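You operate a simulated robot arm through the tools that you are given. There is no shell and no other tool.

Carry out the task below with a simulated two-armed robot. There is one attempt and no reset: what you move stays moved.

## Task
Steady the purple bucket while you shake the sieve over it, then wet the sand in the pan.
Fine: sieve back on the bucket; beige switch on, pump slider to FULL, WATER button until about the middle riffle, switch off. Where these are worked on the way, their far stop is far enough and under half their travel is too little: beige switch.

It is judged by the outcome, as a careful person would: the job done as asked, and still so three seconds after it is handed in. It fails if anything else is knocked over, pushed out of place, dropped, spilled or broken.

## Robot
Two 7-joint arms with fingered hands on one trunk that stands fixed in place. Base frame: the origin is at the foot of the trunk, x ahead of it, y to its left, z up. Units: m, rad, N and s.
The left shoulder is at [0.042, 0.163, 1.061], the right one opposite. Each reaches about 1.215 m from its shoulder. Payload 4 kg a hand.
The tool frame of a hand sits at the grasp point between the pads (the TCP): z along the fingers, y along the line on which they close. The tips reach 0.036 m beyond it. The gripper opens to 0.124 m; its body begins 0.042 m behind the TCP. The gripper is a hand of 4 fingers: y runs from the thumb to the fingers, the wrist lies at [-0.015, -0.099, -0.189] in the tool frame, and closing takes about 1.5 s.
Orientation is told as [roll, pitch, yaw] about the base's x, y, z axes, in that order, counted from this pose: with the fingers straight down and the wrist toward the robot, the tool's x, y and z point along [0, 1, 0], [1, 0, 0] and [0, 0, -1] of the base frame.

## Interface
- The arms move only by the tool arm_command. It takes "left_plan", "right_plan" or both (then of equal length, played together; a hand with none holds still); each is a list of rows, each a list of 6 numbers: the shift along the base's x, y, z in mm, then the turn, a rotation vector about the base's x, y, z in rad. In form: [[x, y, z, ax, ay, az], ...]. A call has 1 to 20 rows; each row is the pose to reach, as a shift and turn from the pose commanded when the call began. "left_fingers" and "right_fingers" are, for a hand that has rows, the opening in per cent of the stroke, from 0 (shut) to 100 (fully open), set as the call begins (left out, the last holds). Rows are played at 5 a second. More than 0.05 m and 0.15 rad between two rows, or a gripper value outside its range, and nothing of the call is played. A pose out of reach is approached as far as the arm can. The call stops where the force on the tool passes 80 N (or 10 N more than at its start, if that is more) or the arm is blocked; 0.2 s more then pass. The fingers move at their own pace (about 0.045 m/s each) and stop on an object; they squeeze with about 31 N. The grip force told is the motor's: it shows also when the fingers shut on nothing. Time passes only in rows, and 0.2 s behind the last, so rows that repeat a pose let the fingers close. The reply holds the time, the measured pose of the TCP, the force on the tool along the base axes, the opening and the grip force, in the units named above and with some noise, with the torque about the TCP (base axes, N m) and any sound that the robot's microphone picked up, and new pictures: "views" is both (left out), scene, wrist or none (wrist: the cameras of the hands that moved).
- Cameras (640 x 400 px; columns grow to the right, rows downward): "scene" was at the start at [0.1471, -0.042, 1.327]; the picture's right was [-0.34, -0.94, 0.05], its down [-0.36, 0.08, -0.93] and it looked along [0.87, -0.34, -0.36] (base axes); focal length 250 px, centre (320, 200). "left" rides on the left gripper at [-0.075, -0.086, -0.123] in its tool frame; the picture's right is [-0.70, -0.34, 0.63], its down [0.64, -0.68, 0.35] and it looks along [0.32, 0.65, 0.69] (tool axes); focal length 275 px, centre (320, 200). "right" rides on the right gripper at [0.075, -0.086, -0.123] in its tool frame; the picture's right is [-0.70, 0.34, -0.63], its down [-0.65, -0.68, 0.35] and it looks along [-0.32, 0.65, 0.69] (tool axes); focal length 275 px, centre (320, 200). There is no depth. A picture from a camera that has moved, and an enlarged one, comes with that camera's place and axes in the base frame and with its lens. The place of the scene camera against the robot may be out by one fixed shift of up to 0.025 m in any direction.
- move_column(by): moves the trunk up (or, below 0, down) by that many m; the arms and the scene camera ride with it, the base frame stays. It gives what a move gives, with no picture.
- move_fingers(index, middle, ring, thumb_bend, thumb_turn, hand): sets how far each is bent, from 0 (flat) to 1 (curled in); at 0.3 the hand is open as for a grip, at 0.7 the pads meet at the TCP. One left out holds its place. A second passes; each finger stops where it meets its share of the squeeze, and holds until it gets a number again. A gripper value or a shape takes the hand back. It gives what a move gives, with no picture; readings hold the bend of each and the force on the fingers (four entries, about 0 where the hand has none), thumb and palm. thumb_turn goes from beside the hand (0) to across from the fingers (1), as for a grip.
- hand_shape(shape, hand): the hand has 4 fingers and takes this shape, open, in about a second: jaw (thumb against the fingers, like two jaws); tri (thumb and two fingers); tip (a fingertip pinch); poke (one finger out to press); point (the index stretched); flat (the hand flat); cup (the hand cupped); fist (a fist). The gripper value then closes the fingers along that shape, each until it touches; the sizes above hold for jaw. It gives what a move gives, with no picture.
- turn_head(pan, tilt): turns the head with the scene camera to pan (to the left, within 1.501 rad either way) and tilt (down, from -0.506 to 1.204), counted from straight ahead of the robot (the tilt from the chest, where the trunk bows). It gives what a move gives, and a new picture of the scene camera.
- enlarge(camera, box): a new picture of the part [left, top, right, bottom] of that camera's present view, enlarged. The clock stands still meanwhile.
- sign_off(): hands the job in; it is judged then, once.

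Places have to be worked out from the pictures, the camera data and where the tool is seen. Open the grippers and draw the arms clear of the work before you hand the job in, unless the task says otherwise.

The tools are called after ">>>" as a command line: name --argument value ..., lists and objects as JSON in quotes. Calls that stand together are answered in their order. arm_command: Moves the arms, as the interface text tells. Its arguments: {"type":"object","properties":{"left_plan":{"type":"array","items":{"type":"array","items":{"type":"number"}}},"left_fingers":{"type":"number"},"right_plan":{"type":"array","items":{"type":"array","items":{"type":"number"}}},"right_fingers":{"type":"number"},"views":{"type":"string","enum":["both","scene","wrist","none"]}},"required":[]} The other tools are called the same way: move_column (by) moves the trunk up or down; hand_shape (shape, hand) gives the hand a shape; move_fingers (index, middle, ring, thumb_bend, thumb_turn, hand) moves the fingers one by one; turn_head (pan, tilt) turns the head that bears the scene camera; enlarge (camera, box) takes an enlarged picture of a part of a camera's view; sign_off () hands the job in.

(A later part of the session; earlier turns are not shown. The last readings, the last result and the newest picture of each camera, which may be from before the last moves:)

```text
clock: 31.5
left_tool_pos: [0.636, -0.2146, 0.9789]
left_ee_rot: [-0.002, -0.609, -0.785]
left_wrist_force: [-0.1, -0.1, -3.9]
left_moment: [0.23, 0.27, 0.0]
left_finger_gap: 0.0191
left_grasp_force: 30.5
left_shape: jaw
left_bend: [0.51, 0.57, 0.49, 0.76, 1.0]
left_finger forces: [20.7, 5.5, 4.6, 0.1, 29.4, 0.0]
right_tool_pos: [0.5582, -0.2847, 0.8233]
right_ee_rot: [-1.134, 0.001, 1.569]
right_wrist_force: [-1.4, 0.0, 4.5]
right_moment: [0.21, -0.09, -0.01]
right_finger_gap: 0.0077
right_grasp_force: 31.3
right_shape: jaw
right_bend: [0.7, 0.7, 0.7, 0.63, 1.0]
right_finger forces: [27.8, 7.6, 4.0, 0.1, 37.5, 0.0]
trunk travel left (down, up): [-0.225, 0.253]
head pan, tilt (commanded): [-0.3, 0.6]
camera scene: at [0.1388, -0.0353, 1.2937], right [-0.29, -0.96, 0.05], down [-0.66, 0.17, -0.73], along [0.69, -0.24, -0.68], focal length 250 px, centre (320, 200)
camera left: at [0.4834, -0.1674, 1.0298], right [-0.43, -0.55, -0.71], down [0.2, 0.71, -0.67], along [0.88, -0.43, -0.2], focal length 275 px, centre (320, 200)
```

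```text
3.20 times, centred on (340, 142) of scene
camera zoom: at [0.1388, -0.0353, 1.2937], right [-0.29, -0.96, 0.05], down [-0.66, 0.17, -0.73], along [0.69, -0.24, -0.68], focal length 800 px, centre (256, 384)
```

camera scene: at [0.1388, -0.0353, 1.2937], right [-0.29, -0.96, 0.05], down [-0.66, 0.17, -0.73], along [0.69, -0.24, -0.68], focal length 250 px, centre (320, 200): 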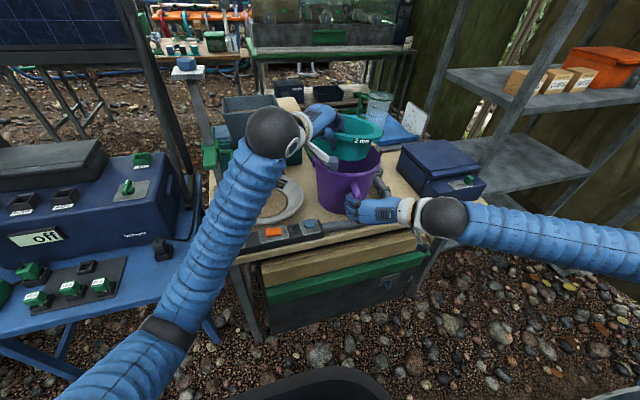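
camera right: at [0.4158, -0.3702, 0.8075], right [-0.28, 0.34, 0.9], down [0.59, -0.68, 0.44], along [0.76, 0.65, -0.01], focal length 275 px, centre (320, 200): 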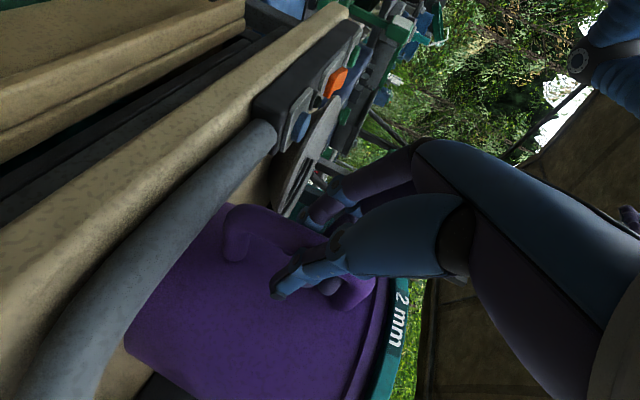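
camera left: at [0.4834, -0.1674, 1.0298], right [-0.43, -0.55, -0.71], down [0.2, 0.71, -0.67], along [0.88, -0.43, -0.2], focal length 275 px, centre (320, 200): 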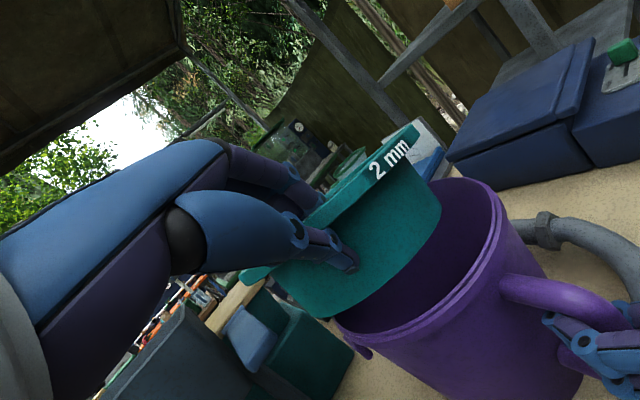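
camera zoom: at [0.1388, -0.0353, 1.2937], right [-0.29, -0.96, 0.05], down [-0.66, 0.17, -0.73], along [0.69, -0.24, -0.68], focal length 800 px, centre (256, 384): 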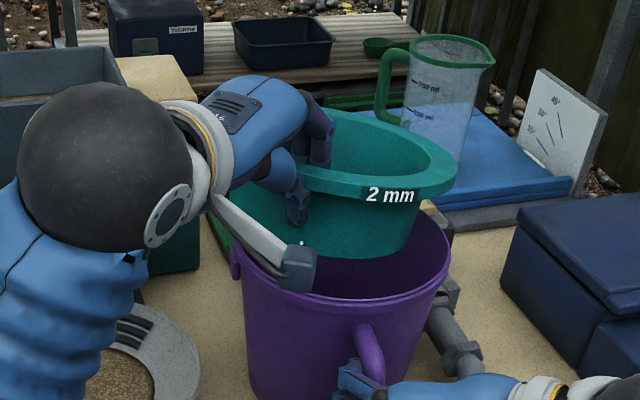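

The sieve's weight dropped from 5.6 to 3.9 N, so the sand is going through. But the far side is still about 15° low and likely nudged the bucket, so I level the sieve further and raise it 18 mm before shaking more.

>>> arm_command --left_plan '[[0, 0, 6, -0.05, -0.05, 0], [0, 0, 12, -0.1, -0.1, 0], [0, 0, 18, -0.14, -0.14, 0], [0, 0, 20, -0.17, -0.17, 0], [0, 0, 20, -0.17, -0.17, 0]]' --views "both"

>>> enlarge --camera "scene" --box '[240, 80, 440, 205]'

```text
clock: 32.7
left_tool_pos: [0.6357, -0.2156, 0.9966]
left_ee_rot: [-0.002, -0.848, -0.785]
left_wrist_force: [-0.3, -1.2, -3.7]
left_moment: [0.25, 0.27, -0.05]
left_finger_gap: 0.0193
left_grasp_force: 31.0
left_shape: jaw
left_bend: [0.51, 0.57, 0.49, 0.76, 1.0]
left_finger forces: [20.3, 5.0, 4.1, 0.0, 29.7, 0.1]
right_tool_pos: [0.5587, -0.285, 0.8246]
right_ee_rot: [-1.136, 0.002, 1.57]
right_wrist_force: [0.0, 1.2, 3.2]
right_moment: [0.21, -0.11, 0.03]
right_finger_gap: 0.0076
right_grasp_force: 30.9
right_shape: jaw
right_bend: [0.7, 0.7, 0.7, 0.63, 1.0]
right_finger forces: [27.9, 7.7, 4.3, 0.0, 36.9, 0.1]
trunk travel left (down, up): [-0.225, 0.253]
head pan, tilt (commanded): [-0.3, 0.6]
camera scene: at [0.1387, -0.0359, 1.2937], right [-0.29, -0.96, 0.05], down [-0.66, 0.17, -0.73], along [0.69, -0.24, -0.68], focal length 250 px, centre (320, 200)
camera left: at [0.4769, -0.163, 1.0132], right [-0.31, -0.67, -0.67], down [0.32, 0.59, -0.74], along [0.89, -0.45, 0.03], focal length 275 px, centre (320, 200)
```

scene: 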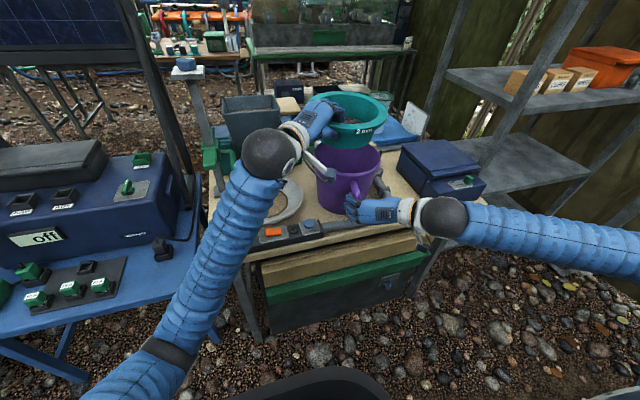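
left: 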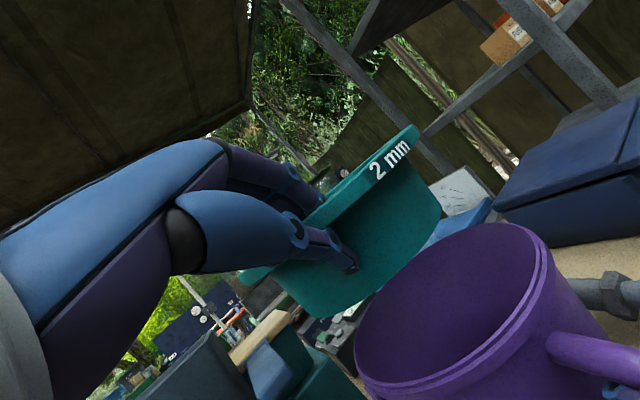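

```text
3.20 times, centred on (340, 142) of scene
camera zoom: at [0.1387, -0.0359, 1.2937], right [-0.29, -0.96, 0.05], down [-0.66, 0.17, -0.73], along [0.69, -0.24, -0.68], focal length 800 px, centre (256, 384)
```

zoom: 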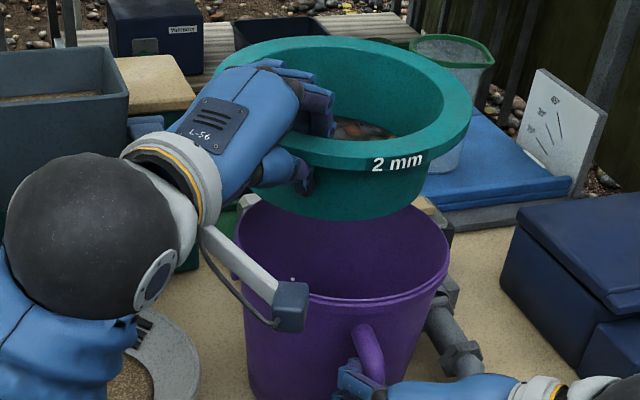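

The sieve is now level and well clear. I lower it 20 mm (still ~25 mm above the rim) and shake again ±20 mm.

>>> arm_command --left_plan '[[1, -2, -10, 0, 0, 0], [2, -4, -20, 0, 0, 0], [16, -18, -20, 0, 0, 0], [-12, 10, -20, 0, 0, 0], [16, -18, -20, 0, 0, 0], [-12, 10, -20, 0, 0, 0], [16, -18, -20, 0, 0, 0], [-12, 10, -20, 0, 0, 0], [16, -18, -20, 0, 0, 0], [-12, 10, -20, 0, 0, 0], [16, -18, -20, 0, 0, 0], [-12, 10, -20, 0, 0, 0], [16, -18, -20, 0, 0, 0], [-12, 10, -20, 0, 0, 0], [16, -18, -20, 0, 0, 0], [-12, 10, -20, 0, 0, 0], [16, -18, -20, 0, 0, 0], [-12, 10, -20, 0, 0, 0], [2, -4, -20, 0, 0, 0], [2, -4, -20, 0, 0, 0]]' --views "both"

>>> enlarge --camera "scene" --box '[240, 80, 440, 205]'

```text
clock: 36.9
left_tool_pos: [0.6397, -0.2199, 0.9784]
left_ee_rot: [-0.002, -0.849, -0.782]
left_wrist_force: [-0.3, 0.1, -3.0]
left_moment: [0.26, 0.28, 0.0]
left_finger_gap: 0.0196
left_grasp_force: 30.6
left_shape: jaw
left_bend: [0.52, 0.58, 0.5, 0.76, 1.0]
left_finger forces: [19.9, 4.6, 4.5, 0.0, 29.7, 0.0]
right_tool_pos: [0.5574, -0.2856, 0.824]
right_ee_rot: [-1.134, 0.002, 1.57]
right_wrist_force: [-1.6, 0.0, 3.4]
right_moment: [0.23, -0.08, -0.03]
right_finger_gap: 0.0073
right_grasp_force: 30.7
right_shape: jaw
right_bend: [0.7, 0.7, 0.7, 0.64, 1.0]
right_finger forces: [27.7, 7.5, 4.0, 0.0, 37.0, 0.0]
trunk travel left (down, up): [-0.225, 0.253]
head pan, tilt (commanded): [-0.3, 0.6]
camera scene: at [0.1388, -0.0354, 1.2937], right [-0.29, -0.96, 0.05], down [-0.66, 0.17, -0.73], along [0.69, -0.24, -0.68], focal length 250 px, centre (320, 200)
camera left: at [0.4792, -0.1663, 0.9947], right [-0.31, -0.67, -0.67], down [0.32, 0.59, -0.74], along [0.89, -0.45, 0.03], focal length 275 px, centre (320, 200)
```

scene: 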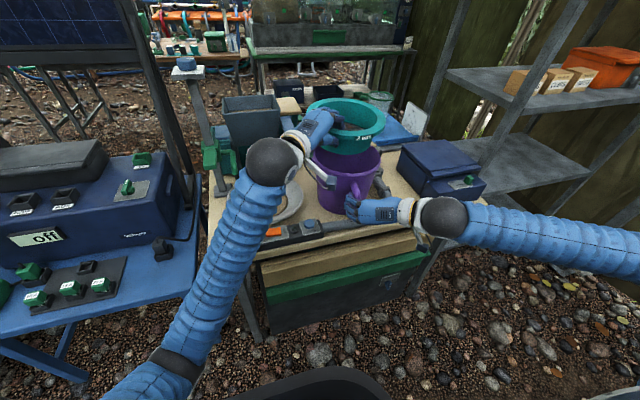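
left: 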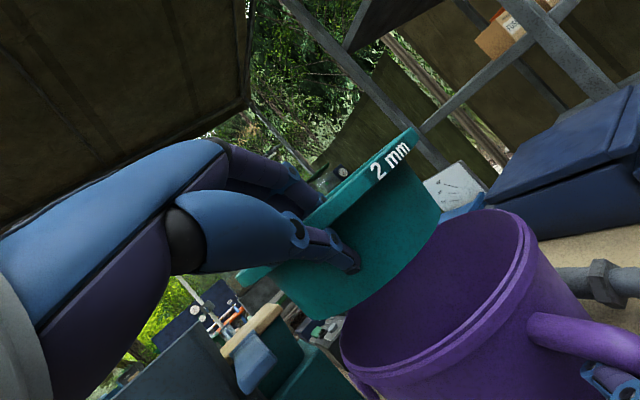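

```text
3.20 times, centred on (340, 142) of scene
camera zoom: at [0.1388, -0.0354, 1.2937], right [-0.29, -0.96, 0.05], down [-0.66, 0.17, -0.73], along [0.69, -0.24, -0.68], focal length 800 px, centre (256, 384)
```

zoom: 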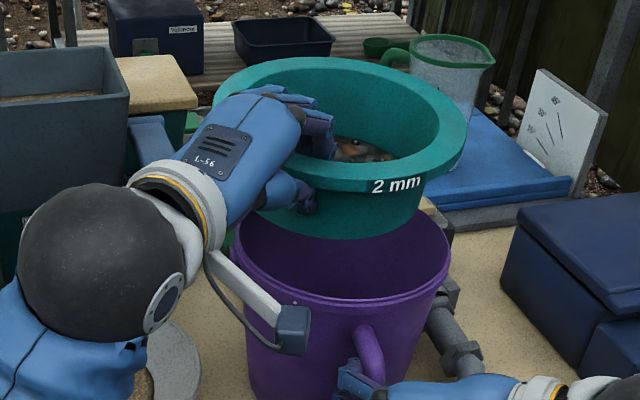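

Weight is down to 3.0 N and the bucket stayed put this time. I shake further until the weight stops falling.

>>> arm_command --left_plan '[[14, -14, 0, 0, 0, 0], [-14, 14, 0, 0, 0, 0], [14, -14, 0, 0, 0, 0], [-14, 14, 0, 0, 0, 0], [14, -14, 0, 0, 0, 0], [-14, 14, 0, 0, 0, 0], [14, -14, 0, 0, 0, 0], [-14, 14, 0, 0, 0, 0], [14, -14, 0, 0, 0, 0], [-14, 14, 0, 0, 0, 0], [14, -14, 0, 0, 0, 0], [-14, 14, 0, 0, 0, 0], [14, -14, 0, 0, 0, 0], [-14, 14, 0, 0, 0, 0], [14, -14, 0, 0, 0, 0], [-14, 14, 0, 0, 0, 0], [14, -14, 0, 0, 0, 0], [-14, 14, 0, 0, 0, 0], [0, 0, 0, 0, 0, 0], [0, 0, 0, 0, 0, 0]]' --views "none"

>>> enlarge --camera "scene" --box '[240, 80, 440, 205]'

```text
clock: 41.1
left_tool_pos: [0.6362, -0.2198, 0.9773]
left_ee_rot: [-0.002, -0.849, -0.783]
left_wrist_force: [-0.2, 0.1, -3.4]
left_moment: [0.16, 0.32, 0.01]
left_finger_gap: 0.0192
left_grasp_force: 30.7
left_shape: jaw
left_bend: [0.52, 0.58, 0.51, 0.76, 1.0]
left_finger forces: [19.5, 4.1, 4.6, 0.1, 29.4, 0.1]
right_tool_pos: [0.558, -0.2856, 0.8238]
right_ee_rot: [-1.134, 0.002, 1.571]
right_wrist_force: [-0.5, -0.4, 4.0]
right_moment: [0.18, -0.15, -0.01]
right_finger_gap: 0.0071
right_grasp_force: 31.3
right_shape: jaw
right_bend: [0.7, 0.7, 0.7, 0.64, 1.0]
right_finger forces: [27.6, 7.6, 4.2, 0.1, 36.2, 0.0]
trunk travel left (down, up): [-0.225, 0.253]
head pan, tilt (commanded): [-0.3, 0.6]
```

```text
3.20 times, centred on (340, 142) of scene
camera zoom: at [0.1389, -0.0354, 1.2936], right [-0.29, -0.96, 0.05], down [-0.66, 0.17, -0.73], along [0.69, -0.24, -0.68], focal length 800 px, centre (256, 384)
```

zoom: 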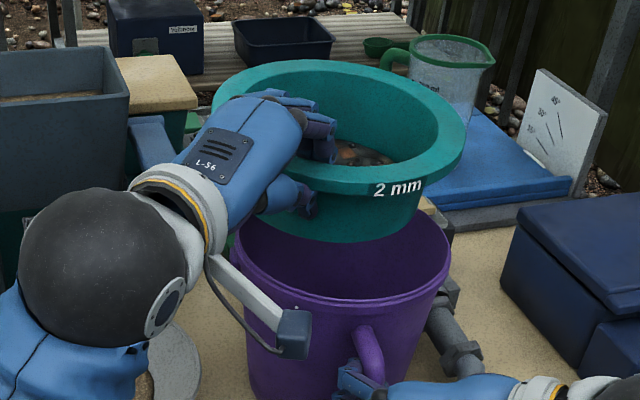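

Weight has levelled off (~3.2 N), so sieving is done. I estimate the sieve axis at (0.715, -0.285) and the bucket axis at (0.700, -0.297); I shift to align and lower partway, then check.

>>> arm_command --left_plan '[[-5, -4, 0, 0, 0, 0], [-9, -8, -5, 0, 0, 0], [-13, -12, -12, 0, 0, 0], [-13, -12, -20, 0, 0, 0], [-13, -12, -20, 0, 0, 0]]' --views "both"

>>> enlarge --camera "scene" --box '[240, 80, 440, 205]'

>>> enlarge --camera "left" --box '[200, 100, 600, 400]'

```text
clock: 42.3
left_tool_pos: [0.6229, -0.2315, 0.957]
left_ee_rot: [-0.003, -0.848, -0.783]
left_wrist_force: [-0.5, 0.3, -3.4]
left_moment: [0.21, 0.29, -0.02]
left_finger_gap: 0.0195
left_grasp_force: 31.3
left_shape: jaw
left_bend: [0.52, 0.58, 0.51, 0.76, 1.0]
left_finger forces: [19.5, 3.9, 4.5, 0.1, 29.2, 0.0]
right_tool_pos: [0.5581, -0.2852, 0.8234]
right_ee_rot: [-1.133, 0.003, 1.571]
right_wrist_force: [-0.4, -0.4, 2.7]
right_moment: [0.21, -0.08, 0.01]
right_finger_gap: 0.0069
right_grasp_force: 31.1
right_shape: jaw
right_bend: [0.7, 0.7, 0.7, 0.64, 1.0]
right_finger forces: [27.4, 7.6, 4.5, 0.0, 36.2, 0.1]
trunk travel left (down, up): [-0.225, 0.253]
head pan, tilt (commanded): [-0.3, 0.6]
camera scene: at [0.1388, -0.0359, 1.2937], right [-0.29, -0.96, 0.04], down [-0.66, 0.17, -0.73], along [0.69, -0.24, -0.68], focal length 250 px, centre (320, 200)
camera left: at [0.4642, -0.179, 0.9736], right [-0.31, -0.67, -0.67], down [0.32, 0.59, -0.74], along [0.89, -0.45, 0.03], focal length 275 px, centre (320, 200)
```

scene: 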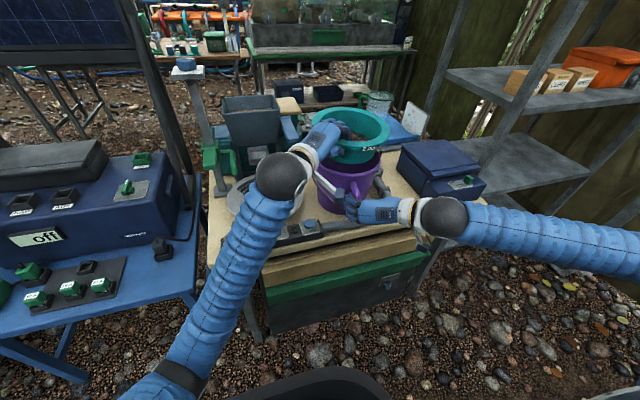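
left: 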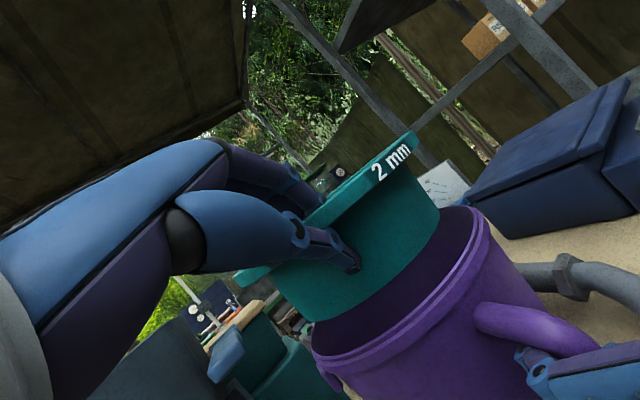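

```text
3.20 times, centred on (340, 142) of scene
camera zoom: at [0.1388, -0.0359, 1.2937], right [-0.29, -0.96, 0.04], down [-0.66, 0.17, -0.73], along [0.69, -0.24, -0.68], focal length 800 px, centre (256, 384)
```

zoom: 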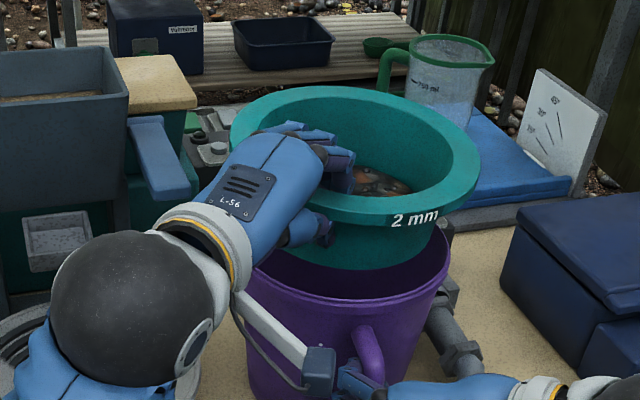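

```text
1.33 times, centred on (400, 250) of left
camera zoom: at [0.4642, -0.179, 0.9736], right [-0.31, -0.67, -0.67], down [0.32, 0.59, -0.74], along [0.89, -0.45, 0.03], focal length 367 px, centre (213, 133)
```

zoom: 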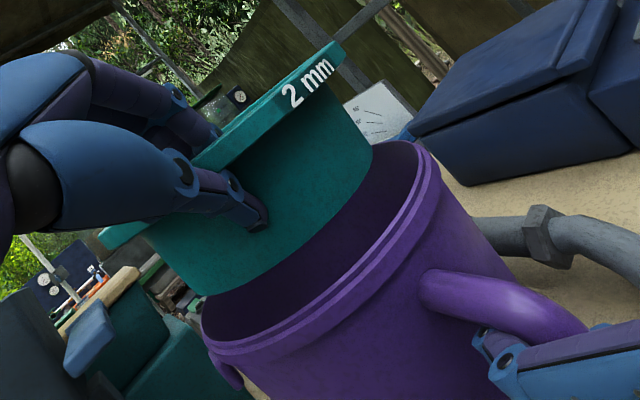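

Both cameras now put the sieve axis at about (0.700, -0.296) and the bucket at (0.703, -0.297), well aligned. I lower it into the bucket, watching forces.

>>> arm_command --left_plan '[[1, 0, -8, 0, 0, 0], [2, 0, -16, 0, 0, 0], [2, 0, -24, 0, 0, 0], [2, 0, -32, 0, 0, 0], [2, 0, -40, 0, 0, 0], [2, 0, -40, 0, 0, 0]]' --views "wrist"

>>> enlarge --camera "scene" --box '[240, 80, 440, 205]'

```text
clock: 43.7
left_tool_pos: [0.6253, -0.2322, 0.9195]
left_ee_rot: [-0.002, -0.851, -0.783]
left_wrist_force: [-12.0, 7.2, 4.7]
left_moment: [-0.19, -0.51, -0.1]
left_finger_gap: 0.0197
left_grasp_force: 30.8
left_shape: jaw
left_bend: [0.52, 0.58, 0.51, 0.78, 1.0]
left_finger forces: [13.3, 3.8, 4.1, 0.0, 30.2, 0.0]
right_tool_pos: [0.5586, -0.2854, 0.8243]
right_ee_rot: [-1.137, 0.002, 1.57]
right_wrist_force: [12.5, -4.2, 3.6]
right_moment: [0.21, -0.15, -0.17]
right_finger_gap: 0.0074
right_grasp_force: 31.2
right_shape: jaw
right_bend: [0.7, 0.7, 0.7, 0.64, 1.0]
right_finger forces: [29.9, 8.5, 4.1, 0.0, 36.8, 0.0]
trunk travel left (down, up): [-0.225, 0.253]
head pan, tilt (commanded): [-0.3, 0.6]
camera left: at [0.4661, -0.179, 0.9349], right [-0.31, -0.67, -0.67], down [0.32, 0.59, -0.74], along [0.89, -0.45, 0.03], focal length 275 px, centre (320, 200)
```

left: 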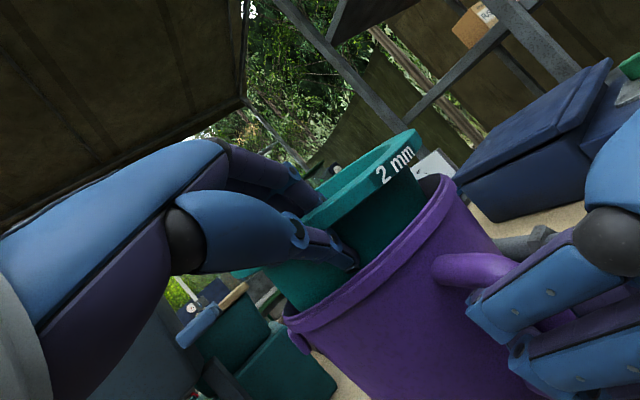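

```text
3.20 times, centred on (340, 142) of scene
camera zoom: at [0.1381, -0.0353, 1.2939], right [-0.29, -0.96, 0.05], down [-0.66, 0.17, -0.73], along [0.69, -0.24, -0.68], focal length 800 px, centre (256, 384)
```

zoom: 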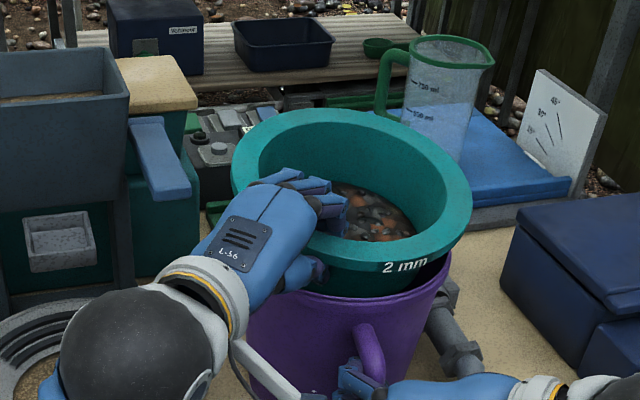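

The sieve has entered the bucket but the far wall is being pushed (14 N). I back off slightly and tilt the far side down so it seats on the far rim.

>>> arm_command --left_plan '[[-2, 2, 0, 0.03, 0.03, 0], [-3, 3, 0, 0.06, 0.06, 0], [-4, 4, 0, 0.09, 0.09, 0], [-4, 4, 0, 0.12, 0.12, 0], [-4, 4, 0, 0.12, 0.12, 0]]' --views "wrist"

>>> enlarge --camera "scene" --box '[240, 80, 440, 205]'

```text
clock: 44.9
left_tool_pos: [0.6207, -0.2274, 0.9173]
left_ee_rot: [-0.001, -0.68, -0.785]
left_wrist_force: [-0.4, -0.7, 7.0]
left_moment: [-0.62, -1.0, -0.11]
left_finger_gap: 0.0216
left_grasp_force: 31.2
left_shape: jaw
left_bend: [0.49, 0.56, 0.48, 0.81, 1.0]
left_finger forces: [17.1, 6.3, 4.5, 0.0, 33.9, 0.0]
right_tool_pos: [0.5583, -0.2852, 0.8234]
right_ee_rot: [-1.135, 0.002, 1.571]
right_wrist_force: [1.3, 0.6, 0.4]
right_moment: [0.14, -0.07, 0.01]
right_finger_gap: 0.0073
right_grasp_force: 30.3
right_shape: jaw
right_bend: [0.7, 0.7, 0.7, 0.64, 1.0]
right_finger forces: [27.2, 7.5, 4.8, 0.0, 35.5, 0.1]
trunk travel left (down, up): [-0.225, 0.253]
head pan, tilt (commanded): [-0.3, 0.6]
camera left: at [0.4664, -0.1786, 0.959], right [-0.4, -0.59, -0.7], down [0.23, 0.68, -0.7], along [0.89, -0.44, -0.13], focal length 275 px, centre (320, 200)
```

left: 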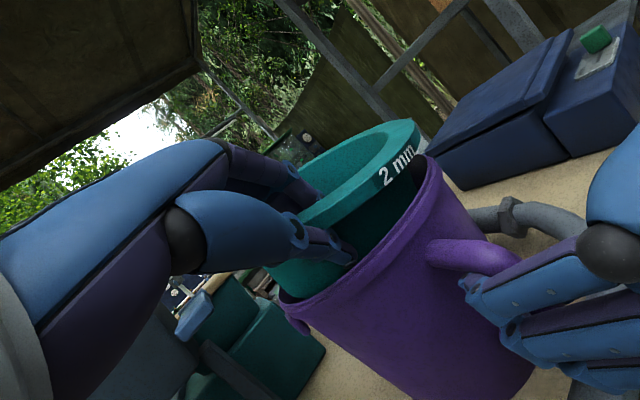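

```text
3.20 times, centred on (340, 142) of scene
camera zoom: at [0.1383, -0.0358, 1.2938], right [-0.29, -0.96, 0.04], down [-0.66, 0.17, -0.73], along [0.69, -0.24, -0.68], focal length 800 px, centre (256, 384)
```

zoom: 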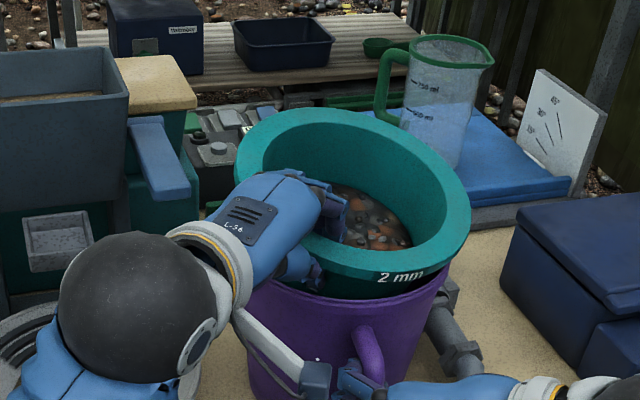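

The far side now rests on the rim. I lower the near side a few more millimetres until the thumb just touches the bucket rim.

>>> arm_command --left_plan '[[-1, 1, -3, 0, 0, 0], [-2, 2, -6, 0, 0, 0], [-2, 2, -6, 0, 0, 0]]' --views "wrist"

>>> enlarge --camera "left" --box '[200, 100, 500, 340]'

```text
clock: 45.7
left_tool_pos: [0.62, -0.2266, 0.9131]
left_ee_rot: [0.001, -0.681, -0.784]
left_wrist_force: [1.9, 0.3, 18.7]
left_moment: [-0.87, -1.22, -0.03]
left_finger_gap: 0.0196
left_grasp_force: 31.3
left_shape: jaw
left_bend: [0.48, 0.55, 0.45, 0.83, 1.0]
left_finger forces: [18.8, 7.7, 5.3, 0.0, 47.0, 0.1]
right_tool_pos: [0.5578, -0.2863, 0.8234]
right_ee_rot: [-1.138, 0.0, 1.57]
right_wrist_force: [-1.3, 0.7, -1.0]
right_moment: [0.08, 0.03, 0.01]
right_finger_gap: 0.0074
right_grasp_force: 30.9
right_shape: jaw
right_bend: [0.7, 0.7, 0.7, 0.64, 1.0]
right_finger forces: [26.6, 7.3, 5.9, 0.0, 35.2, 0.0]
trunk travel left (down, up): [-0.225, 0.253]
head pan, tilt (commanded): [-0.3, 0.6]
camera left: at [0.4636, -0.1762, 0.9537], right [-0.4, -0.59, -0.7], down [0.23, 0.68, -0.7], along [0.89, -0.44, -0.13], focal length 275 px, centre (320, 200)
```

left: 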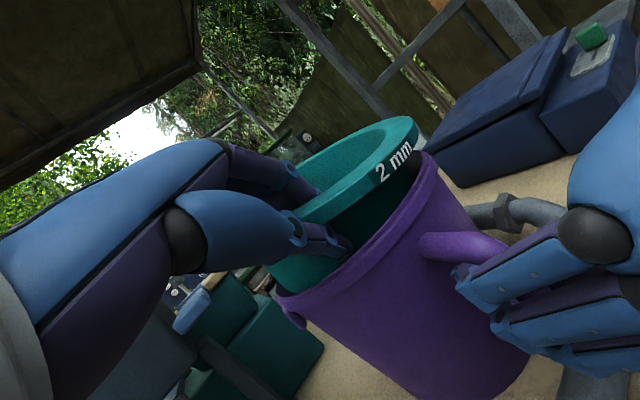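

```text
1.67 times, centred on (350, 220) of left
camera zoom: at [0.4636, -0.1762, 0.9537], right [-0.4, -0.59, -0.7], down [0.23, 0.68, -0.7], along [0.89, -0.44, -0.13], focal length 459 px, centre (270, 167)
```

zoom: 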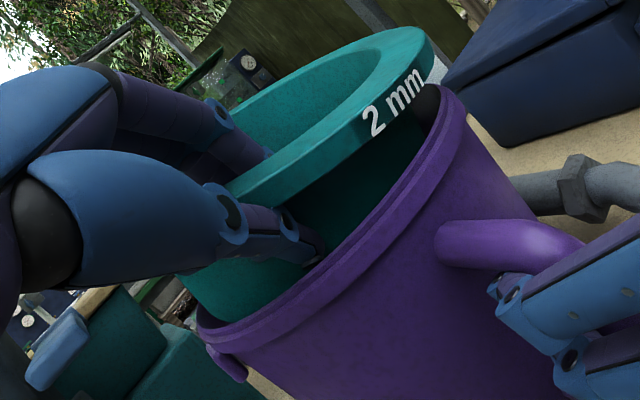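

The thumb is resting on the bucket rim under the flange. I ease the hand up 3 mm to relieve the load, then open the fingers so the near side settles onto the rim.

>>> arm_command --left_plan '[[-1, 1, 3, 0, 0, 0], [-1, 1, 3, 0, 0, 0]]' --views "none"

>>> arm_command --left_plan '[[0, 0, 0, 0, 0, 0], [0, 0, 0, 0, 0, 0], [0, 0, 0, 0, 0, 0], [0, 0, 0, 0, 0, 0], [0, 0, 0, 0, 0, 0], [0, 0, 0, 0, 0, 0], [0, 0, 0, 0, 0, 0], [0, 0, 0, 0, 0, 0]]' --left_fingers 100 --views "both"

>>> enlarge --camera "scene" --box '[240, 80, 440, 205]'

>>> enlarge --camera "left" --box '[200, 100, 500, 340]'

```text
clock: 46.3
left_tool_pos: [0.6171, -0.2252, 0.9131]
left_ee_rot: [0.0, -0.677, -0.784]
left_wrist_force: [4.3, -3.2, 5.8]
left_moment: [-0.11, -0.55, -0.09]
left_finger_gap: 0.0179
left_grasp_force: 31.4
left_shape: jaw
left_bend: [0.49, 0.56, 0.44, 0.8, 1.0]
left_finger forces: [17.7, 5.9, 7.7, 0.1, 34.9, 0.1]
right_tool_pos: [0.5577, -0.285, 0.8249]
right_ee_rot: [-1.136, 0.001, 1.57]
right_wrist_force: [-2.8, 0.0, 0.7]
right_moment: [0.06, -0.06, 0.12]
right_finger_gap: 0.0072
right_grasp_force: 31.0
right_shape: jaw
right_bend: [0.7, 0.7, 0.7, 0.64, 1.0]
right_finger forces: [25.7, 7.3, 5.1, 0.1, 35.9, 0.0]
trunk travel left (down, up): [-0.225, 0.253]
head pan, tilt (commanded): [-0.3, 0.6]
```

```text
clock: 48.1
left_tool_pos: [0.6166, -0.2247, 0.9178]
left_ee_rot: [-0.001, -0.682, -0.784]
left_wrist_force: [5.9, 1.5, 58.1]
left_moment: [-0.99, -0.6, 0.12]
left_finger_gap: 0.1075
left_grasp_force: 0.0
left_shape: jaw
left_bend: [0.3, 0.3, 0.3, 0.0, 1.0]
left_finger forces: [0.0, 0.1, 0.0, 0.0, 61.1, 0.1]
right_tool_pos: [0.5577, -0.2843, 0.8234]
right_ee_rot: [-1.136, 0.002, 1.57]
right_wrist_force: [-4.1, -1.6, -22.3]
right_moment: [-0.17, 0.31, 0.06]
right_finger_gap: 0.0069
right_grasp_force: 31.6
right_shape: jaw
right_bend: [0.7, 0.7, 0.7, 0.64, 0.99]
right_finger forces: [23.3, 6.1, 11.2, 0.0, 34.1, 0.0]
trunk travel left (down, up): [-0.225, 0.253]
head pan, tilt (commanded): [-0.3, 0.6]
camera scene: at [0.1369, -0.0352, 1.294], right [-0.29, -0.96, 0.05], down [-0.66, 0.17, -0.73], along [0.69, -0.24, -0.68], focal length 250 px, centre (320, 200)
camera left: at [0.4621, -0.1749, 0.9576], right [-0.39, -0.59, -0.7], down [0.24, 0.68, -0.7], along [0.89, -0.44, -0.13], focal length 275 px, centre (320, 200)
```

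scene: 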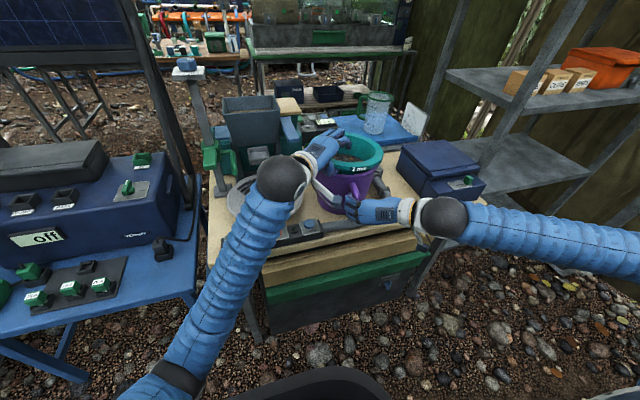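
left: 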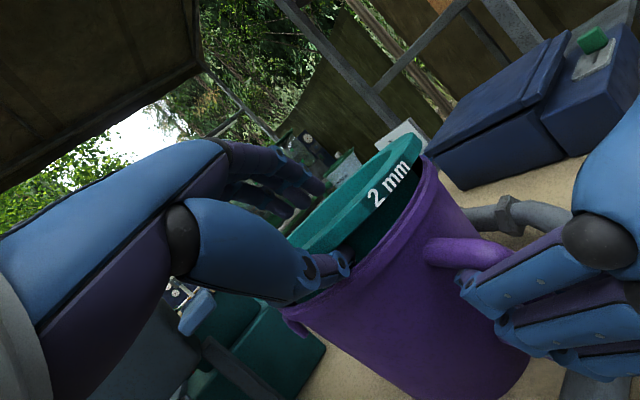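

```text
3.20 times, centred on (340, 142) of scene
camera zoom: at [0.1369, -0.0352, 1.294], right [-0.29, -0.96, 0.05], down [-0.66, 0.17, -0.73], along [0.69, -0.24, -0.68], focal length 800 px, centre (256, 384)
```

zoom: 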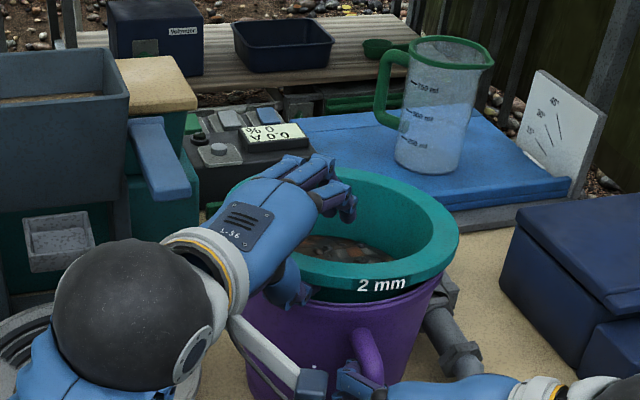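

```text
1.67 times, centred on (350, 220) of left
camera zoom: at [0.4621, -0.1749, 0.9576], right [-0.39, -0.59, -0.7], down [0.24, 0.68, -0.7], along [0.89, -0.44, -0.13], focal length 459 px, centre (270, 167)
```

zoom: 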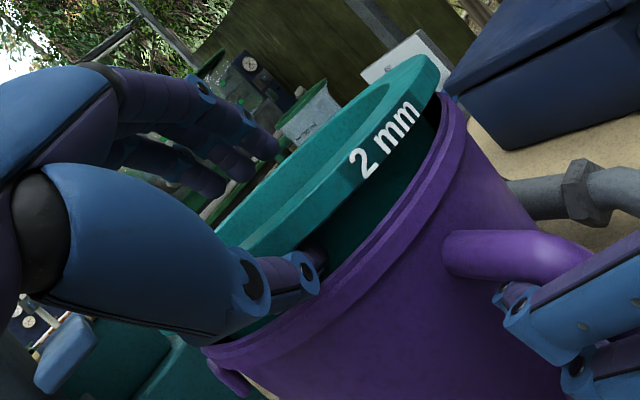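

The thumb is pinched between flange and rim (58 N). I ease the hand up slightly and draw it outward so the thumb slides out from under the flange.

>>> arm_command --left_plan '[[-2, 2, 4, 0, 0, 0], [-6, 6, 6, 0, 0, 0], [-12, 12, 7, 0, 0, 0], [-18, 18, 8, 0, 0, 0], [-22, 22, 8, 0, 0, 0], [-22, 22, 8, 0, 0, 0]]' --views "both"

>>> enlarge --camera "scene" --box '[240, 80, 440, 205]'

>>> enlarge --camera "left" --box '[200, 100, 500, 340]'

```text
clock: 49.5
left_tool_pos: [0.5961, -0.2027, 0.9217]
left_ee_rot: [0.0, -0.679, -0.783]
left_wrist_force: [7.0, 3.8, 32.1]
left_moment: [-0.45, -1.05, 0.3]
left_finger_gap: 0.1076
left_grasp_force: 0.0
left_shape: jaw
left_bend: [0.3, 0.3, 0.3, 0.0, 1.0]
left_finger forces: [0.0, 0.1, 0.1, 0.1, 70.0, 0.1]
right_tool_pos: [0.5574, -0.2841, 0.8239]
right_ee_rot: [-1.137, 0.001, 1.571]
right_wrist_force: [-6.6, -1.4, -18.8]
right_moment: [-0.51, 0.04, 0.35]
right_finger_gap: 0.0064
right_grasp_force: 30.8
right_shape: jaw
right_bend: [0.7, 0.7, 0.66, 0.64, 1.0]
right_finger forces: [18.9, 5.7, 9.6, 0.0, 30.7, 0.0]
trunk travel left (down, up): [-0.225, 0.253]
head pan, tilt (commanded): [-0.3, 0.6]
camera scene: at [0.1379, -0.0355, 1.2938], right [-0.29, -0.96, 0.05], down [-0.66, 0.17, -0.73], along [0.69, -0.24, -0.68], focal length 250 px, centre (320, 200)
camera left: at [0.4416, -0.1537, 0.9638], right [-0.4, -0.59, -0.7], down [0.23, 0.68, -0.7], along [0.89, -0.44, -0.13], focal length 275 px, centre (320, 200)
```

scene: 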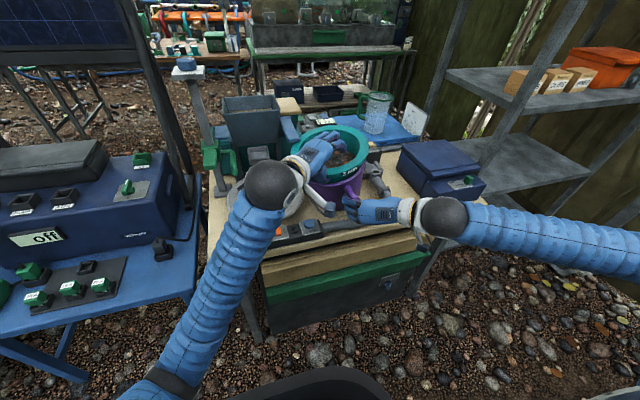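
left: 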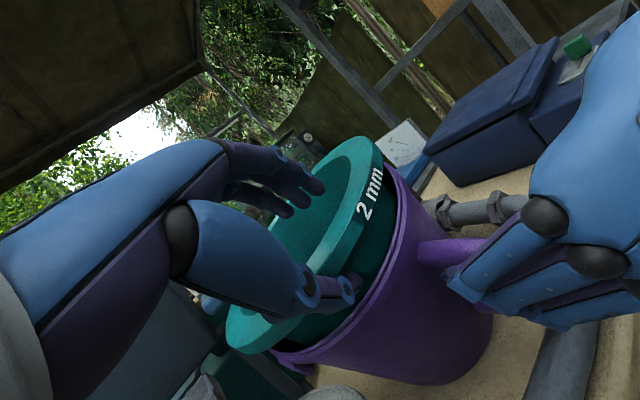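

```text
3.20 times, centred on (340, 142) of scene
camera zoom: at [0.1379, -0.0355, 1.2938], right [-0.29, -0.96, 0.05], down [-0.66, 0.17, -0.73], along [0.69, -0.24, -0.68], focal length 800 px, centre (256, 384)
```

zoom: 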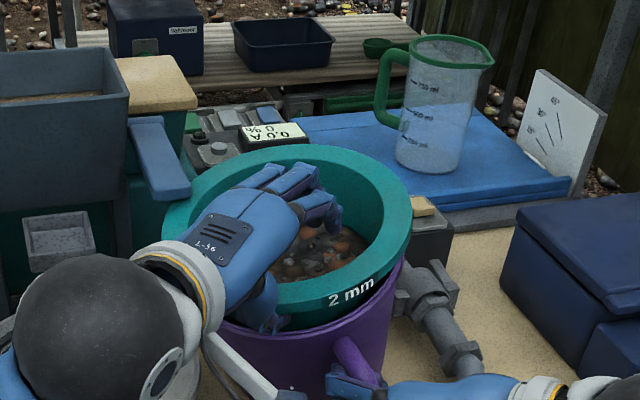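

```text
1.67 times, centred on (350, 220) of left
camera zoom: at [0.4416, -0.1537, 0.9638], right [-0.4, -0.59, -0.7], down [0.23, 0.68, -0.7], along [0.89, -0.44, -0.13], focal length 459 px, centre (270, 167)
```

zoom: 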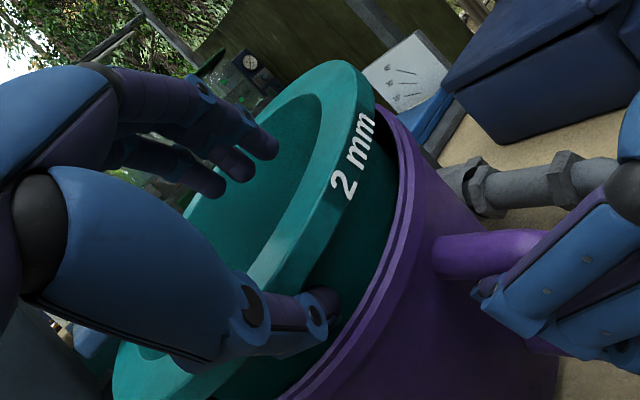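

Pulling outward dragged the bucket along (the thumb was pressing on its rim), swinging it left. I reverse that motion with the same contact to bring the bucket back.

>>> arm_command --left_plan '[[5, -5, -1, 0, 0, 0], [10, -10, -2, 0, 0, 0], [15, -15, -2, 0, 0, 0], [20, -20, -3, 0, 0, 0], [20, -20, -3, 0, 0, 0]]' --views "wrist"

>>> enlarge --camera "scene" --box '[240, 80, 440, 205]'

```text
clock: 50.7
left_tool_pos: [0.6138, -0.2224, 0.9235]
left_ee_rot: [0.0, -0.686, -0.788]
left_wrist_force: [-3.5, 10.0, 67.6]
left_moment: [0.24, -0.1, 0.16]
left_finger_gap: 0.1074
left_grasp_force: 0.1
left_shape: jaw
left_bend: [0.3, 0.3, 0.3, 0.0, 1.0]
left_finger forces: [0.1, 0.1, 0.0, 0.0, 171.4, 0.0]
right_tool_pos: [0.5568, -0.2845, 0.8248]
right_ee_rot: [-1.138, 0.002, 1.569]
right_wrist_force: [1.0, -2.8, -24.0]
right_moment: [-0.42, 0.56, -0.15]
right_finger_gap: 0.0061
right_grasp_force: 31.2
right_shape: jaw
right_bend: [0.7, 0.7, 0.7, 0.64, 0.99]
right_finger forces: [22.9, 7.5, 15.1, 0.0, 30.9, 0.0]
trunk travel left (down, up): [-0.225, 0.253]
head pan, tilt (commanded): [-0.3, 0.6]
camera left: at [0.4588, -0.173, 0.9643], right [-0.39, -0.59, -0.7], down [0.24, 0.67, -0.7], along [0.89, -0.44, -0.12], focal length 275 px, centre (320, 200)
```

left: 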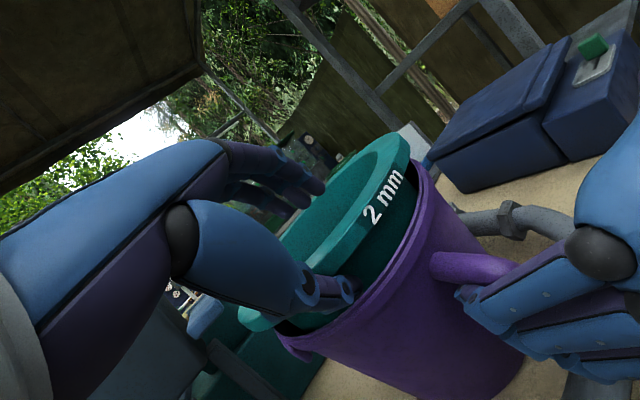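

```text
3.20 times, centred on (340, 142) of scene
camera zoom: at [0.136, -0.0345, 1.2942], right [-0.29, -0.96, 0.05], down [-0.66, 0.17, -0.73], along [0.69, -0.24, -0.68], focal length 800 px, centre (256, 384)
```

zoom: 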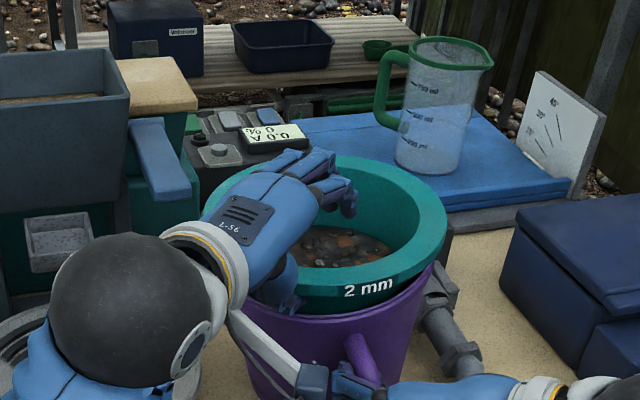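

The bucket is back close to its original place. The thumb is heavily loaded on the rim, so I raise the hand straight up to unload it.

>>> arm_command --left_plan '[[0, 0, 4, 0, 0, 0], [0, 0, 8, 0, 0, 0], [0, 0, 12, 0, 0, 0], [0, 0, 12, 0, 0, 0]]' --views "wrist"

>>> enlarge --camera "left" --box '[200, 100, 500, 340]'

```text
clock: 51.7
left_tool_pos: [0.617, -0.2246, 0.9294]
left_ee_rot: [-0.002, -0.676, -0.784]
left_wrist_force: [12.3, -7.6, 4.3]
left_moment: [-1.0, -1.69, 0.52]
left_finger_gap: 0.1078
left_grasp_force: 0.2
left_shape: jaw
left_bend: [0.3, 0.3, 0.3, 0.0, 1.0]
left_finger forces: [0.0, 0.0, 0.0, 0.0, 208.6, 0.0]
right_tool_pos: [0.5589, -0.2846, 0.8241]
right_ee_rot: [-1.138, 0.001, 1.571]
right_wrist_force: [-10.6, 4.0, 0.4]
right_moment: [-0.03, 0.25, 0.23]
right_finger_gap: 0.0063
right_grasp_force: 30.8
right_shape: jaw
right_bend: [0.7, 0.7, 0.7, 0.64, 1.0]
right_finger forces: [22.6, 6.3, 8.0, 0.0, 30.6, 0.0]
trunk travel left (down, up): [-0.225, 0.253]
head pan, tilt (commanded): [-0.3, 0.6]
camera left: at [0.4623, -0.1747, 0.9708], right [-0.4, -0.59, -0.7], down [0.23, 0.68, -0.7], along [0.89, -0.44, -0.14], focal length 275 px, centre (320, 200)
```

left: 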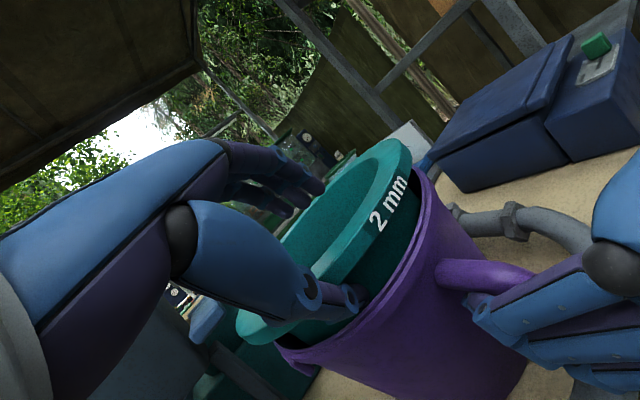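

```text
1.67 times, centred on (350, 220) of left
camera zoom: at [0.4623, -0.1747, 0.9708], right [-0.4, -0.59, -0.7], down [0.23, 0.68, -0.7], along [0.89, -0.44, -0.14], focal length 459 px, centre (270, 167)
```

zoom: 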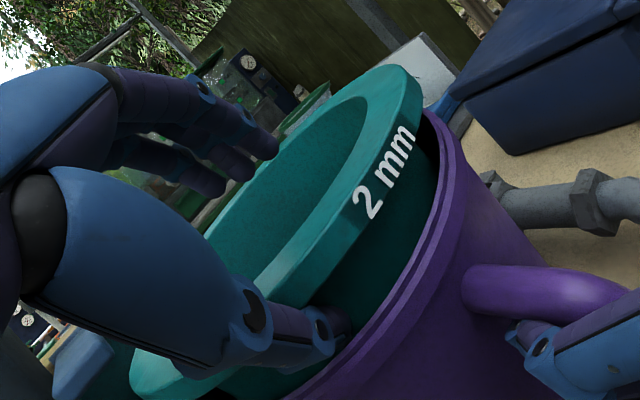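

The thumb's opening direction points down into the rim at this tilt, so it wedges. I re-close the grip to take the sieve wall again, so I can release it in a better way.

>>> arm_command --left_plan '[[0, 0, 0, 0, 0, 0], [0, 0, 0, 0, 0, 0], [0, 0, 0, 0, 0, 0], [0, 0, 0, 0, 0, 0], [0, 0, 0, 0, 0, 0], [0, 0, 0, 0, 0, 0], [0, 0, 0, 0, 0, 0], [0, 0, 0, 0, 0, 0]]' --left_fingers 0 --views "wrist"

>>> enlarge --camera "scene" --box '[240, 80, 440, 205]'

>>> enlarge --camera "left" --box '[200, 100, 500, 340]'

```text
clock: 53.5
left_tool_pos: [0.618, -0.223, 0.9304]
left_ee_rot: [-0.002, -0.676, -0.784]
left_wrist_force: [9.7, -6.8, -1.8]
left_moment: [-0.32, -0.8, 0.74]
left_finger_gap: 0.0384
left_grasp_force: 26.9
left_shape: jaw
left_bend: [0.7, 0.7, 0.7, 0.0, 1.0]
left_finger forces: [15.4, 2.7, 0.1, 0.0, 209.9, 0.1]
right_tool_pos: [0.5581, -0.2865, 0.8237]
right_ee_rot: [-1.135, 0.002, 1.57]
right_wrist_force: [-10.8, 6.0, 0.8]
right_moment: [0.13, 0.14, 0.22]
right_finger_gap: 0.0058
right_grasp_force: 31.2
right_shape: jaw
right_bend: [0.7, 0.7, 0.7, 0.64, 1.0]
right_finger forces: [24.7, 5.7, 5.5, 0.0, 29.6, 0.0]
trunk travel left (down, up): [-0.225, 0.253]
head pan, tilt (commanded): [-0.3, 0.6]
camera left: at [0.4623, -0.1742, 0.972], right [-0.4, -0.59, -0.7], down [0.23, 0.68, -0.7], along [0.89, -0.44, -0.13], focal length 275 px, centre (320, 200)
```

left: 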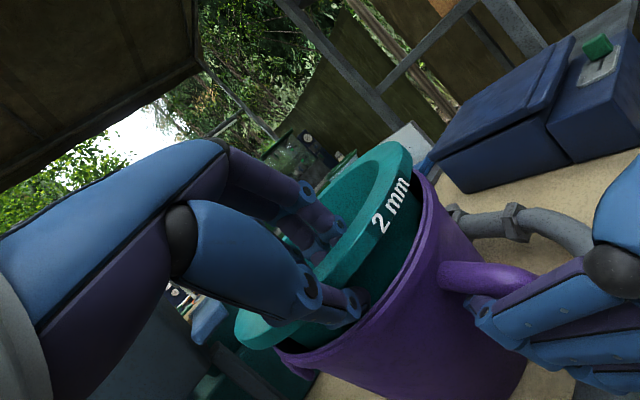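

```text
3.20 times, centred on (340, 142) of scene
camera zoom: at [0.1391, -0.036, 1.2935], right [-0.29, -0.96, 0.05], down [-0.66, 0.17, -0.73], along [0.69, -0.24, -0.68], focal length 800 px, centre (256, 384)
```

zoom: 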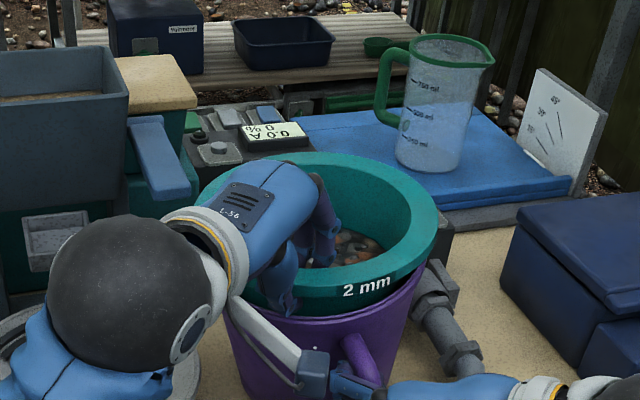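

```text
1.67 times, centred on (350, 220) of left
camera zoom: at [0.4623, -0.1742, 0.972], right [-0.4, -0.59, -0.7], down [0.23, 0.68, -0.7], along [0.89, -0.44, -0.13], focal length 459 px, centre (270, 167)
```

zoom: 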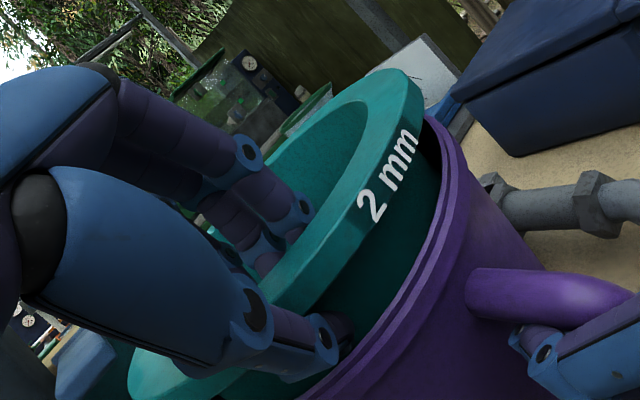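

The thumb is wedged (210 N, internal). I relax all left-hand fingers, with the thumb commanded to about where it is, so nothing squeezes.

>>> move_fingers --hand "left" --index 0.25 --middle 0.25 --ring 0.25 --thumb_bend 0.02

```text
clock: 54.5
left_tool_pos: [0.6167, -0.2229, 0.9317]
left_ee_rot: [-0.003, -0.678, -0.784]
left_wrist_force: [9.4, -11.2, 1.1]
left_moment: [-0.93, -1.16, 0.91]
left_finger_gap: 0.0912
left_grasp_force: 156.2
left_shape: fingers
left_bend: [0.25, 0.25, 0.25, 0.0, 1.0]
left_finger forces: [0.1, 0.0, 0.1, 0.0, 312.8, 0.1]
right_tool_pos: [0.5585, -0.2848, 0.825]
right_ee_rot: [-1.136, -0.001, 1.571]
right_wrist_force: [-9.7, 10.7, 1.1]
right_moment: [0.06, 0.13, 0.34]
right_finger_gap: 0.0055
right_grasp_force: 31.0
right_shape: jaw
right_bend: [0.7, 0.7, 0.7, 0.64, 1.0]
right_finger forces: [25.0, 6.6, 6.6, 0.0, 28.4, 0.0]
trunk travel left (down, up): [-0.225, 0.253]
head pan, tilt (commanded): [-0.3, 0.6]
```

Commanding the thumb flat increased the wedge force; a neutral bend loaded it less. I set the thumb to 0.35 before easing the hand out along the thumb's own axis.

>>> move_fingers --hand "left" --thumb_bend 0.35

```text
clock: 55.5
left_tool_pos: [0.6173, -0.2239, 0.9316]
left_ee_rot: [-0.003, -0.678, -0.784]
left_wrist_force: [9.4, -10.7, 4.6]
left_moment: [-0.99, -1.13, 0.91]
left_finger_gap: 0.0906
left_grasp_force: 154.7
left_shape: fingers
left_bend: [0.25, 0.25, 0.25, 0.0, 1.0]
left_finger forces: [0.1, 0.0, 0.1, 0.0, 310.1, 0.1]
right_tool_pos: [0.5584, -0.2849, 0.8227]
right_ee_rot: [-1.135, 0.0, 1.571]
right_wrist_force: [-9.6, 11.5, -0.3]
right_moment: [0.05, 0.14, 0.37]
right_finger_gap: 0.0056
right_grasp_force: 31.3
right_shape: jaw
right_bend: [0.7, 0.7, 0.7, 0.64, 1.0]
right_finger forces: [25.2, 6.8, 6.6, 0.0, 28.3, 0.1]
trunk travel left (down, up): [-0.225, 0.253]
head pan, tilt (commanded): [-0.3, 0.6]
```

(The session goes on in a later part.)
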